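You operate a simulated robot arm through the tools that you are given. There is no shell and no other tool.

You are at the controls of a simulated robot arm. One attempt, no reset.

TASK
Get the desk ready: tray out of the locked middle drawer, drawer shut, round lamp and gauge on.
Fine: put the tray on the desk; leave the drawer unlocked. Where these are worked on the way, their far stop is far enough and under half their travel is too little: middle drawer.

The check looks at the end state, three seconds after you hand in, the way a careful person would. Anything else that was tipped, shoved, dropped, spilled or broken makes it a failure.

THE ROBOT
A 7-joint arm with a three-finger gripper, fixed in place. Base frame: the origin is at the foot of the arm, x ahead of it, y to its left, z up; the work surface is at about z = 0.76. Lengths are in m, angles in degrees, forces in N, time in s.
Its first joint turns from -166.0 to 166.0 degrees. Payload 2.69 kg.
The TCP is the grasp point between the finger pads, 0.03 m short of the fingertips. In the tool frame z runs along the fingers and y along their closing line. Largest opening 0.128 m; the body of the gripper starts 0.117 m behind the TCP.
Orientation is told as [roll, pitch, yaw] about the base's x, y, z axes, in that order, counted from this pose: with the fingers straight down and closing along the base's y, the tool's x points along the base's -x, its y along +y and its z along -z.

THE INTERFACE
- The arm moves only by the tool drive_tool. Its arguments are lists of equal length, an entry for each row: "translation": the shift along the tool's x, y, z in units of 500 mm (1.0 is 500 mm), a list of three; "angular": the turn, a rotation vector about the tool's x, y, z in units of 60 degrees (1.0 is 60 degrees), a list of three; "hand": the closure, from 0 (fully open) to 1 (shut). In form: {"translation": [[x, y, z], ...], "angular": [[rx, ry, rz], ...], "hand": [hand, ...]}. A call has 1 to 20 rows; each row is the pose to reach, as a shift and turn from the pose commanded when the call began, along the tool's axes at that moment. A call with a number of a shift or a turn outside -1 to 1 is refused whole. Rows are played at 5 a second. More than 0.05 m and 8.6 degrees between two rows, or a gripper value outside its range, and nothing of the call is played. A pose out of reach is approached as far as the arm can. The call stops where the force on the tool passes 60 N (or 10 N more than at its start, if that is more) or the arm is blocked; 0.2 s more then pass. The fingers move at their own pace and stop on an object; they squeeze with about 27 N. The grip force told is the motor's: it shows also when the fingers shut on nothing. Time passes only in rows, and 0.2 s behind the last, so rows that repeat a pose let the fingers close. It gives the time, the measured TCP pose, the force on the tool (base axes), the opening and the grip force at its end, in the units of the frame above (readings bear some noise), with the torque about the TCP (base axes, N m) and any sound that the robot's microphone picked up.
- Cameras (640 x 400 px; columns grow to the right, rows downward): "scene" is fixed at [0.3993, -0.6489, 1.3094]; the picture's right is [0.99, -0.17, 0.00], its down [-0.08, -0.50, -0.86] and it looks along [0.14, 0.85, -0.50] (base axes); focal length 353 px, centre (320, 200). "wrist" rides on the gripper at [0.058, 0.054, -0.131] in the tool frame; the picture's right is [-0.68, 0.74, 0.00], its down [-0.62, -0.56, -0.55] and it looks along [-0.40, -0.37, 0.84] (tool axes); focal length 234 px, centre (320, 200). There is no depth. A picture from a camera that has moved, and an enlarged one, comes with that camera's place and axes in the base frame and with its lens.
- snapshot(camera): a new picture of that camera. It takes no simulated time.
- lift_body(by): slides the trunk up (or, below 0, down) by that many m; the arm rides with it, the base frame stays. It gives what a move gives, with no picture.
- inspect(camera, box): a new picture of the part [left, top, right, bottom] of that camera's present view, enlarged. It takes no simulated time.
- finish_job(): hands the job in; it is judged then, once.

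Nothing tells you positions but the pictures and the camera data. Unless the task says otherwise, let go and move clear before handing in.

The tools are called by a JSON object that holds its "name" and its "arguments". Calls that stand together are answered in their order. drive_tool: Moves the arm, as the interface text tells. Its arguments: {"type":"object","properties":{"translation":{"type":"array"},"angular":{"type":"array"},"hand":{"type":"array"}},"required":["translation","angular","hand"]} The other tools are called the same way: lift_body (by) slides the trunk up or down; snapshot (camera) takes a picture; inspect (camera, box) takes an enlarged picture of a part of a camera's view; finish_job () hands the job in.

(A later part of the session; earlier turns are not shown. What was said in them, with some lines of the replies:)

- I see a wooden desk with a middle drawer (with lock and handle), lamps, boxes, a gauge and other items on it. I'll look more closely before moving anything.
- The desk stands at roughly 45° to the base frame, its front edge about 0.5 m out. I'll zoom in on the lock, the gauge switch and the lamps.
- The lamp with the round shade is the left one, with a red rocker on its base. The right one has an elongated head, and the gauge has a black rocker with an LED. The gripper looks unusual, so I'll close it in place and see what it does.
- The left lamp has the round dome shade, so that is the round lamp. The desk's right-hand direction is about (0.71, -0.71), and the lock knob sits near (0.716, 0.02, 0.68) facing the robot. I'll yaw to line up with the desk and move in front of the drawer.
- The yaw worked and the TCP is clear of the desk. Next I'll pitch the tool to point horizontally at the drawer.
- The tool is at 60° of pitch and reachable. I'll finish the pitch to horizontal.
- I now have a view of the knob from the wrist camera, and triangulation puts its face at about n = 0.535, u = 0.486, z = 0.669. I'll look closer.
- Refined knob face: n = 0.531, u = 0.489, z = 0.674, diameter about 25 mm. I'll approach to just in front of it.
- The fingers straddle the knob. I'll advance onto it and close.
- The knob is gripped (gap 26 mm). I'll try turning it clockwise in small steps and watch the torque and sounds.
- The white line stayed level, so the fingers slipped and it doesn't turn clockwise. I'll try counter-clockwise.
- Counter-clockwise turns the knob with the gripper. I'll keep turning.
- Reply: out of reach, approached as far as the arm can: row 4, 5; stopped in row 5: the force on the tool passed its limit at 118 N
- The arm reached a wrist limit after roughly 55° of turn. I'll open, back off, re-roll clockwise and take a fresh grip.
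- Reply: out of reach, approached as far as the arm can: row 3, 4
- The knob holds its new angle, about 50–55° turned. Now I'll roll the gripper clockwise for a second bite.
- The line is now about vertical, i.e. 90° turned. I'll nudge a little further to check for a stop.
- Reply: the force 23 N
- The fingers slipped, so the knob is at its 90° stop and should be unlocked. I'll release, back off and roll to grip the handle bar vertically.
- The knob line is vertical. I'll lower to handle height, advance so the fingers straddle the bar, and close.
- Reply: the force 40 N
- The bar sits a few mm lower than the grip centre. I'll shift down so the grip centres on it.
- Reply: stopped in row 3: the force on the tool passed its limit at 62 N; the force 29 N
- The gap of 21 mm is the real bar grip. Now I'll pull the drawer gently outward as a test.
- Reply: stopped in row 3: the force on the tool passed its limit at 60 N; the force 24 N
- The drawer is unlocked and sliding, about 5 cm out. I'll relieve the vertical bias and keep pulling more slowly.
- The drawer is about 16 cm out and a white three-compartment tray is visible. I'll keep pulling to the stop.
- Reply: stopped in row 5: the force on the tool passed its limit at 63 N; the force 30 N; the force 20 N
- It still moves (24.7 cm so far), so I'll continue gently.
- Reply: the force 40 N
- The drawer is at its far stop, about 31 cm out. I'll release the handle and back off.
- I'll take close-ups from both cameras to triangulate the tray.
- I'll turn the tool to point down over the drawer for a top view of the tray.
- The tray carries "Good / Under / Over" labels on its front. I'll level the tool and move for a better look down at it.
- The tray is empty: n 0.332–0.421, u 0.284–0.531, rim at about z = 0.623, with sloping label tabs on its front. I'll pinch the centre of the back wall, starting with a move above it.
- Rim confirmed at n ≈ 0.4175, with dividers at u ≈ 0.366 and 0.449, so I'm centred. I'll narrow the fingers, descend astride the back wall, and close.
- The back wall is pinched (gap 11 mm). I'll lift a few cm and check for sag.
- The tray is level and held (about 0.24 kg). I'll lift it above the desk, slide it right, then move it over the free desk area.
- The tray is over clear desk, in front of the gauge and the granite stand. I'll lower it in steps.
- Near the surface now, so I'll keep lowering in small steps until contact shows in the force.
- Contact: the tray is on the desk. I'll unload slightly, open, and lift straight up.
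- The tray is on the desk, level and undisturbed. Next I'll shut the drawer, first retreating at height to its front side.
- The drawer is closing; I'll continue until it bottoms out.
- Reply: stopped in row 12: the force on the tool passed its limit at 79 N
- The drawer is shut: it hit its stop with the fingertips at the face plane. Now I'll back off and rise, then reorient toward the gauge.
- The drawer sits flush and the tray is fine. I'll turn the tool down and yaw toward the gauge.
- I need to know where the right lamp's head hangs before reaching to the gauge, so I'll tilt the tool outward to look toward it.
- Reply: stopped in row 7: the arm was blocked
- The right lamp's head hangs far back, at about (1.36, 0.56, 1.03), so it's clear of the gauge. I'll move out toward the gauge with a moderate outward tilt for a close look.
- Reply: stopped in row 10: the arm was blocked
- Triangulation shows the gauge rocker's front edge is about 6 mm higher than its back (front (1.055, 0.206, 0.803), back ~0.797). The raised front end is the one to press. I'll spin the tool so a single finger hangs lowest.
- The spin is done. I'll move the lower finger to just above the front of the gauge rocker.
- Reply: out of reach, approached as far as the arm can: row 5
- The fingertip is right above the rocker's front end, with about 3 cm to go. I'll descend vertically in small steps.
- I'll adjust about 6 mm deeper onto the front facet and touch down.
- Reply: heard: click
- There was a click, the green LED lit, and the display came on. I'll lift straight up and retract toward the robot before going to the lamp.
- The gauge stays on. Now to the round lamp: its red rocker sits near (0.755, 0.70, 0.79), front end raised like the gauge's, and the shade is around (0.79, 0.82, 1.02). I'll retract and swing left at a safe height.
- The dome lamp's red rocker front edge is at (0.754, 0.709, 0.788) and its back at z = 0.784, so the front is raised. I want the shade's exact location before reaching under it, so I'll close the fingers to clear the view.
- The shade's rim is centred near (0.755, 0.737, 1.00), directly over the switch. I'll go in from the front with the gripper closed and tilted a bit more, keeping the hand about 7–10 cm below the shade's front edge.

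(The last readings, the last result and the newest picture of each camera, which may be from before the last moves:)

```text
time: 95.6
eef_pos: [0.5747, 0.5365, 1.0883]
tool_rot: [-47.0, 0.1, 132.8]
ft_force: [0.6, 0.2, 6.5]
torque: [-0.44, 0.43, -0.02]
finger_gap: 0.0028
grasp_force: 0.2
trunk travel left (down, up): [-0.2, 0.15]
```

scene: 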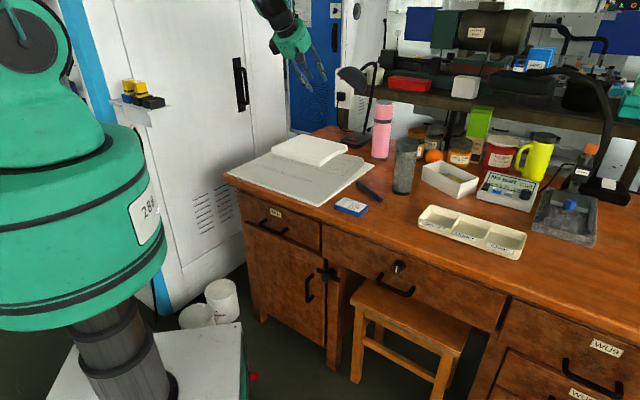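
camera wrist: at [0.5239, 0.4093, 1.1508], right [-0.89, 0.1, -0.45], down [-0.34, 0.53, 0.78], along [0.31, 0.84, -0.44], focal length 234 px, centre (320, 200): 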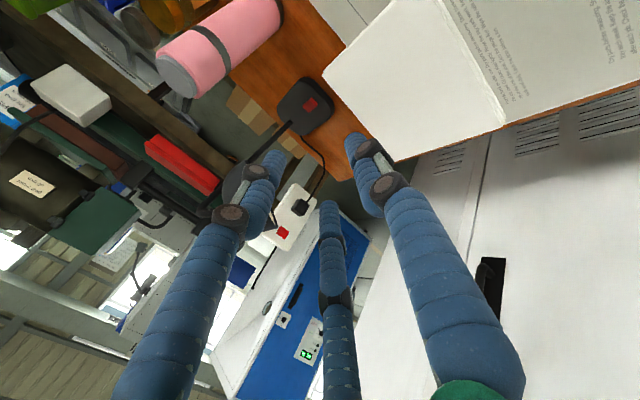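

{"name": "drive_tool", "arguments": {"translation": [[-0.0017, -0.0026, 0.0816], [-0.0034, -0.0052, 0.1632], [-0.0052, -0.0077, 0.2448], [-0.0069, -0.0103, 0.3264], [-0.0086, -0.0129, 0.408]], "angular": [[0, 0, 0], [0, 0, 0], [0, 0, 0], [0, 0, 0], [0, 0, 0]], "hand": [0.98, 0.98, 0.98, 0.98, 0.98]}}

{"name": "snapshot", "arguments": {"camera": "scene"}}

{"name": "snapshot", "arguments": {"camera": "wrist"}}

```text
time: 96.8
eef_pos: [0.6807, 0.6362, 0.9427]
tool_rot: [-46.4, 0.1, 132.9]
ft_force: [-0.1, -0.5, -0.1]
torque: [-0.04, 0.04, -0.01]
finger_gap: 0.0027
grasp_force: 0.2
trunk travel left (down, up): [-0.2, 0.15]
```

```text
taken
```

scene: 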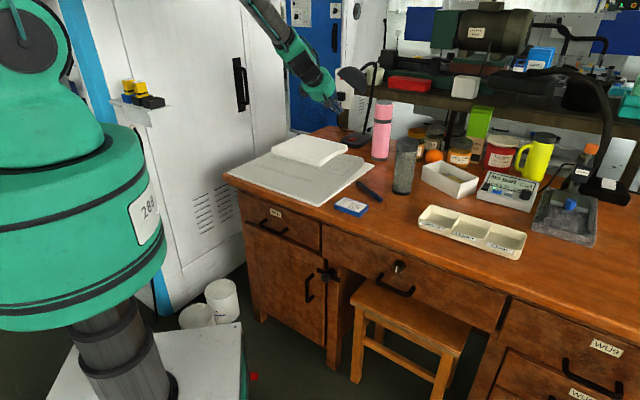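

```text
taken
camera wrist: at [0.6229, 0.506, 0.9952], right [-0.83, 0.15, -0.53], down [-0.42, 0.45, 0.79], along [0.36, 0.88, -0.31], focal length 234 px, centre (320, 200)
```

wrist: 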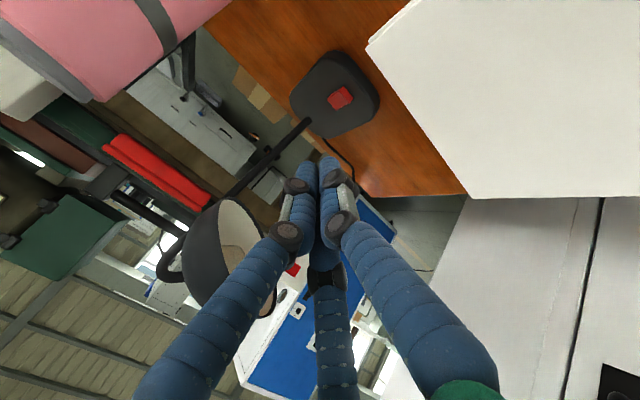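

{"name": "drive_tool", "arguments": {"translation": [[-0.0017, -0.0026, 0.08], [-0.0034, -0.0052, 0.16], [-0.0052, -0.0077, 0.2448]], "angular": [[0, 0, 0], [0, 0, 0], [0, 0, 0]], "hand": [0.98, 0.98, 0.98]}}

{"name": "inspect", "arguments": {"camera": "scene", "box": [300, 50, 400, 150]}}

{"name": "inspect", "arguments": {"camera": "wrist", "box": [220, 60, 420, 220]}}

```text
time: 97.6
eef_pos: [0.7452, 0.7048, 0.859]
tool_rot: [-46.3, 0.1, 132.9]
ft_force: [0.0, -0.7, 0.4]
torque: [-0.01, -0.03, -0.01]
finger_gap: 0.0026
grasp_force: 0.7
trunk travel left (down, up): [-0.2, 0.15]
```

```text
4.00 times, centred on (350, 100) of scene
camera zoom: at [0.3993, -0.6489, 1.3094], right [0.99, -0.17, 0.0], down [-0.08, -0.5, -0.86], along [0.14, 0.85, -0.5], focal length 1413 px, centre (200, 600)
```

zoom: 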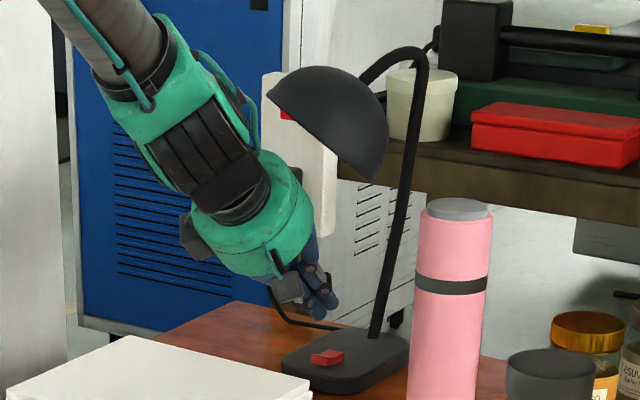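

```text
2.50 times, centred on (320, 140) of wrist
camera zoom: at [0.6874, 0.572, 0.9111], right [-0.83, 0.15, -0.53], down [-0.43, 0.45, 0.79], along [0.36, 0.88, -0.31], focal length 585 px, centre (320, 350)
```

zoom: 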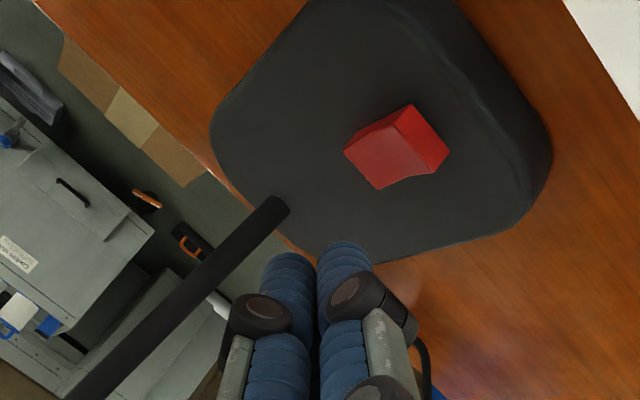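

The fingertips are above the red rocker's front end, well below the shade. I'll descend vertically.

{"name": "drive_tool", "arguments": {"translation": [[0.0055, 0.0182, 0.0244], [0.0055, 0.0398, 0.0451], [0.0055, 0.0485, 0.0534]], "angular": [[0, 0, 0], [0, 0, 0], [0, 0, 0]], "hand": [0.98, 0.98, 0.98]}}

{"name": "inspect", "arguments": {"camera": "scene", "box": [325, 105, 385, 150]}}

{"name": "inspect", "arguments": {"camera": "wrist", "box": [260, 80, 400, 190]}}

```text
time: 98.4
eef_pos: [0.7495, 0.7035, 0.8241]
tool_rot: [-46.3, 0.0, 132.9]
ft_force: [0.3, 0.1, -0.5]
torque: [0.04, 0.0, 0.01]
finger_gap: 0.0027
grasp_force: 0.0
trunk travel left (down, up): [-0.2, 0.15]
```

```text
8.89 times, centred on (355, 128) of scene
camera zoom: at [0.3993, -0.6489, 1.3094], right [0.99, -0.17, 0.0], down [-0.08, -0.5, -0.86], along [0.14, 0.85, -0.5], focal length 3139 px, centre (9, 844)
```

zoom: 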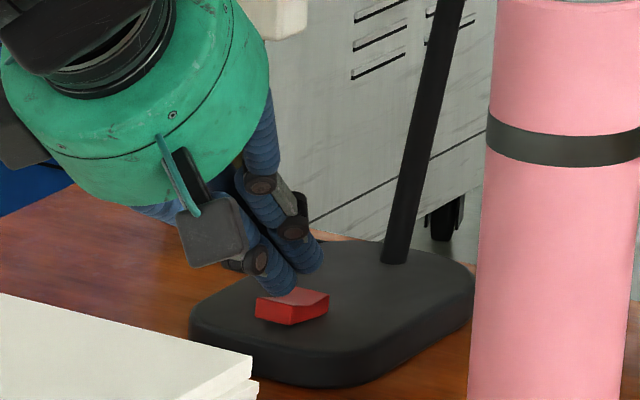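

```text
3.64 times, centred on (330, 135) of wrist
camera zoom: at [0.6919, 0.5715, 0.876], right [-0.83, 0.15, -0.53], down [-0.42, 0.45, 0.79], along [0.36, 0.88, -0.31], focal length 852 px, centre (284, 436)
```

zoom: 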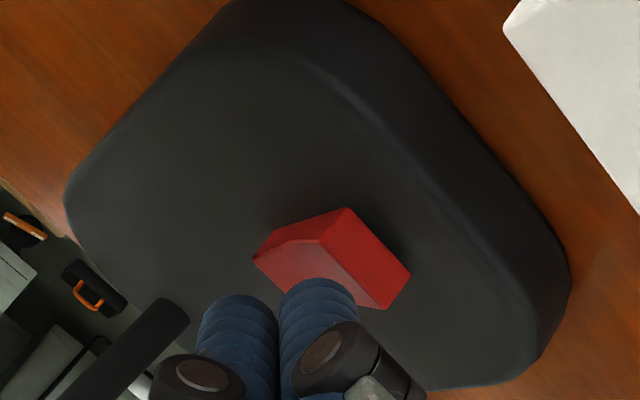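

{"name": "drive_tool", "arguments": {"translation": [[0, -0.0055, 0.0057], [0, 0.0017, 0.0126], [0, 0.0061, 0.0168]], "angular": [[0, 0, 0], [0, 0, 0], [0, 0, 0]], "hand": [0.98, 0.98, 0.98]}}

{"name": "inspect", "arguments": {"camera": "wrist", "box": [260, 80, 400, 190]}}

{"name": "inspect", "arguments": {"camera": "scene", "box": [325, 65, 385, 150]}}

```text
time: 99.2
eef_pos: [0.7533, 0.706, 0.8194]
tool_rot: [-46.5, 0.2, 132.9]
ft_force: [-5.4, -3.1, 13.6]
torque: [-0.05, 0.05, 0.03]
finger_gap: 0.0026
grasp_force: 0.1
trunk travel left (down, up): [-0.2, 0.15]
heard: click
```

```text
3.64 times, centred on (330, 135) of wrist
camera zoom: at [0.6962, 0.5744, 0.8721], right [-0.83, 0.15, -0.54], down [-0.43, 0.45, 0.79], along [0.36, 0.88, -0.31], focal length 852 px, centre (284, 436)
```

zoom: 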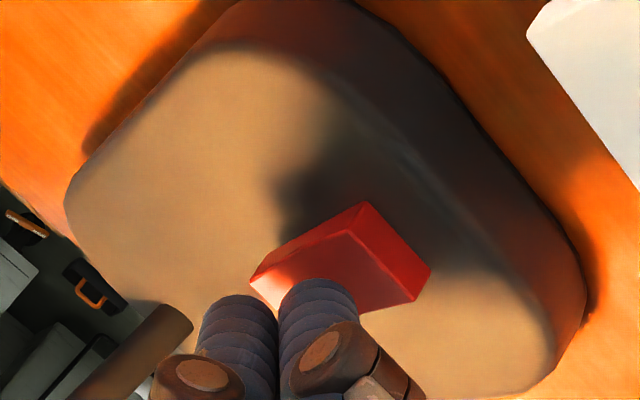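

```text
4.71 times, centred on (355, 108) of scene
camera zoom: at [0.3993, -0.6489, 1.3094], right [0.99, -0.17, 0.0], down [-0.08, -0.5, -0.86], along [0.14, 0.85, -0.5], focal length 1662 px, centre (155, 635)
```

zoom: 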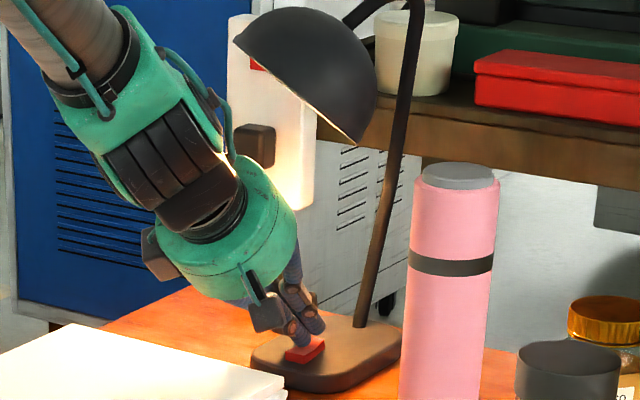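

The lamp clicked on. I'll lift off the switch and withdraw back along the approach line.

{"name": "drive_tool", "arguments": {"translation": [[0, -0.0144, -0.0138], [0, -0.029, -0.028], [0, -0.029, -0.09], [0, -0.029, -0.17], [0, -0.029, -0.26], [0, -0.029, -0.35], [0, -0.029, -0.44], [0, -0.029, -0.53], [0, -0.029, -0.62]], "angular": [[0, 0, 0], [0, 0, 0], [0, 0, 0], [0, 0, 0], [0, 0, 0], [0, 0, 0], [0, 0, 0], [0, 0, 0], [0, 0, 0]], "hand": [0.98, 0.98, 0.98, 0.98, 0.98, 0.98, 0.98, 0.98, 0.98]}}

{"name": "snapshot", "arguments": {"camera": "scene"}}

{"name": "snapshot", "arguments": {"camera": "wrist"}}

{"name": "inspect", "arguments": {"camera": "scene", "box": [220, 100, 440, 240]}}

{"name": "inspect", "arguments": {"camera": "scene", "box": [390, 110, 640, 270]}}

{"name": "inspect", "arguments": {"camera": "scene", "box": [220, 190, 520, 390]}}

```text
time: 101.2
eef_pos: [0.5935, 0.5622, 1.0412]
tool_rot: [-46.2, 0.2, 132.9]
ft_force: [0.3, 0.0, -0.7]
torque: [0.02, -0.02, 0.02]
finger_gap: 0.0028
grasp_force: 0.2
trunk travel left (down, up): [-0.2, 0.15]
```

```text
taken
```

scene: 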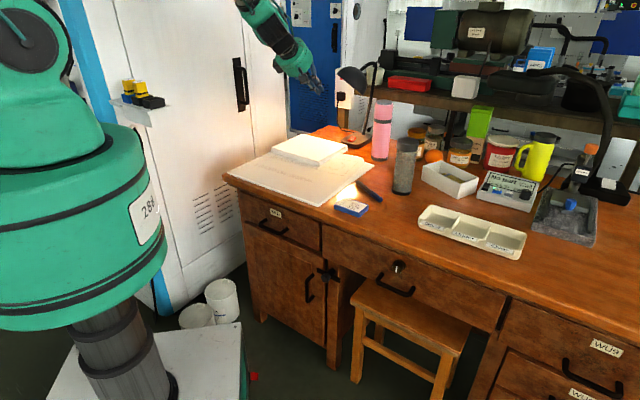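

```text
taken
camera wrist: at [0.5349, 0.4303, 1.093], right [-0.83, 0.15, -0.53], down [-0.42, 0.45, 0.79], along [0.36, 0.88, -0.31], focal length 234 px, centre (320, 200)
```

wrist: 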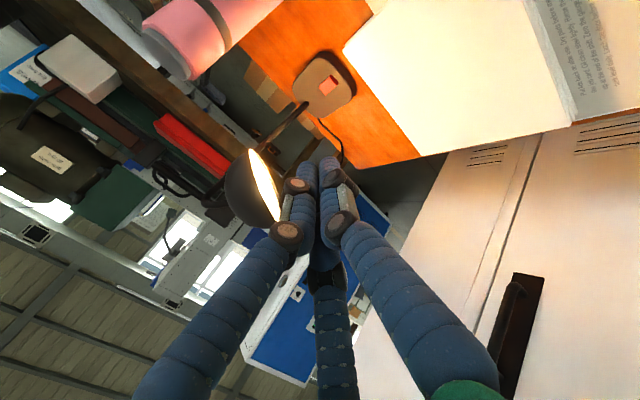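

```text
2.86 times, centred on (330, 170) of scene
camera zoom: at [0.3993, -0.6489, 1.3094], right [0.99, -0.17, 0.0], down [-0.08, -0.5, -0.86], along [0.14, 0.85, -0.5], focal length 1009 px, centre (291, 286)
```

zoom: 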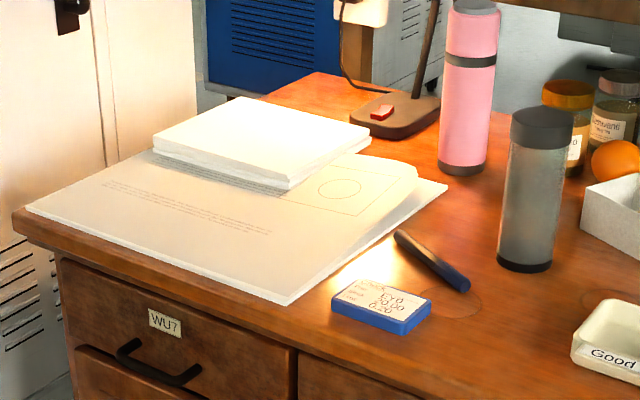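

```text
2.50 times, centred on (515, 190) of scene
camera zoom: at [0.3993, -0.6489, 1.3094], right [0.99, -0.17, 0.0], down [-0.08, -0.5, -0.86], along [0.14, 0.85, -0.5], focal length 883 px, centre (-168, 225)
```

zoom: 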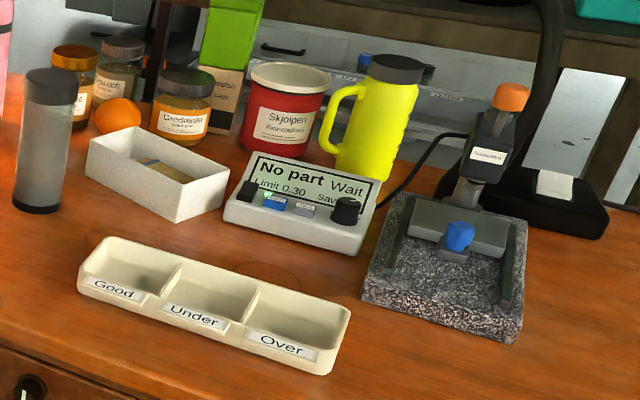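

```text
2.00 times, centred on (370, 290) of scene
camera zoom: at [0.3993, -0.6489, 1.3094], right [0.99, -0.17, 0.0], down [-0.08, -0.5, -0.86], along [0.14, 0.85, -0.5], focal length 706 px, centre (220, 20)
```

zoom: 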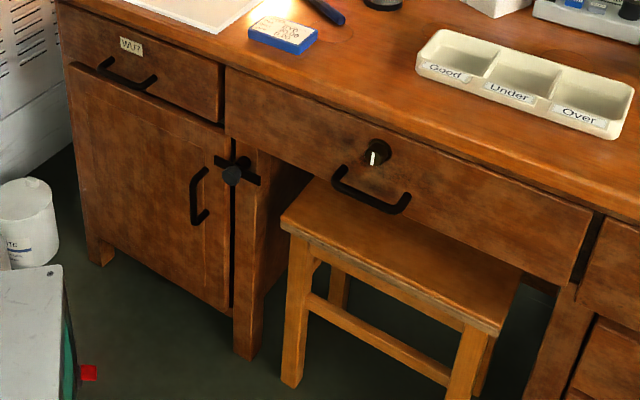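

The lamp is lit, the gauge display is on, the tray is level on the desk, and the drawer is flush at its original closed position. Nothing else appears to have moved and the arm is clear, so I'm handing in.

{"name": "finish_job", "arguments": {}}

```text
The job is handed in.
```

The desk is ready and the job is handed in. At my last look before handing in:

- **Tray:** it is out of the drawer and sitting level on clear desk, in front of the gauge.
- **Middle drawer:** I unlocked it, pulled it to its far stop and pushed it fully shut again. It is left unlocked.
- **Round lamp:** I switched on the dome-shaped lamp at the back left, and it is lit.
- **Gauge:** it is on, with its green light lit and the display reading "No part / Wait, Limit 0.30".

The check card on the desk lists a limit of 0.20, not the gauge's 0.30. I left the gauge setting alone, since you only asked for it to be on.

Nothing else looked moved or knocked over, and the arm is clear of the desk with nothing in its grip.
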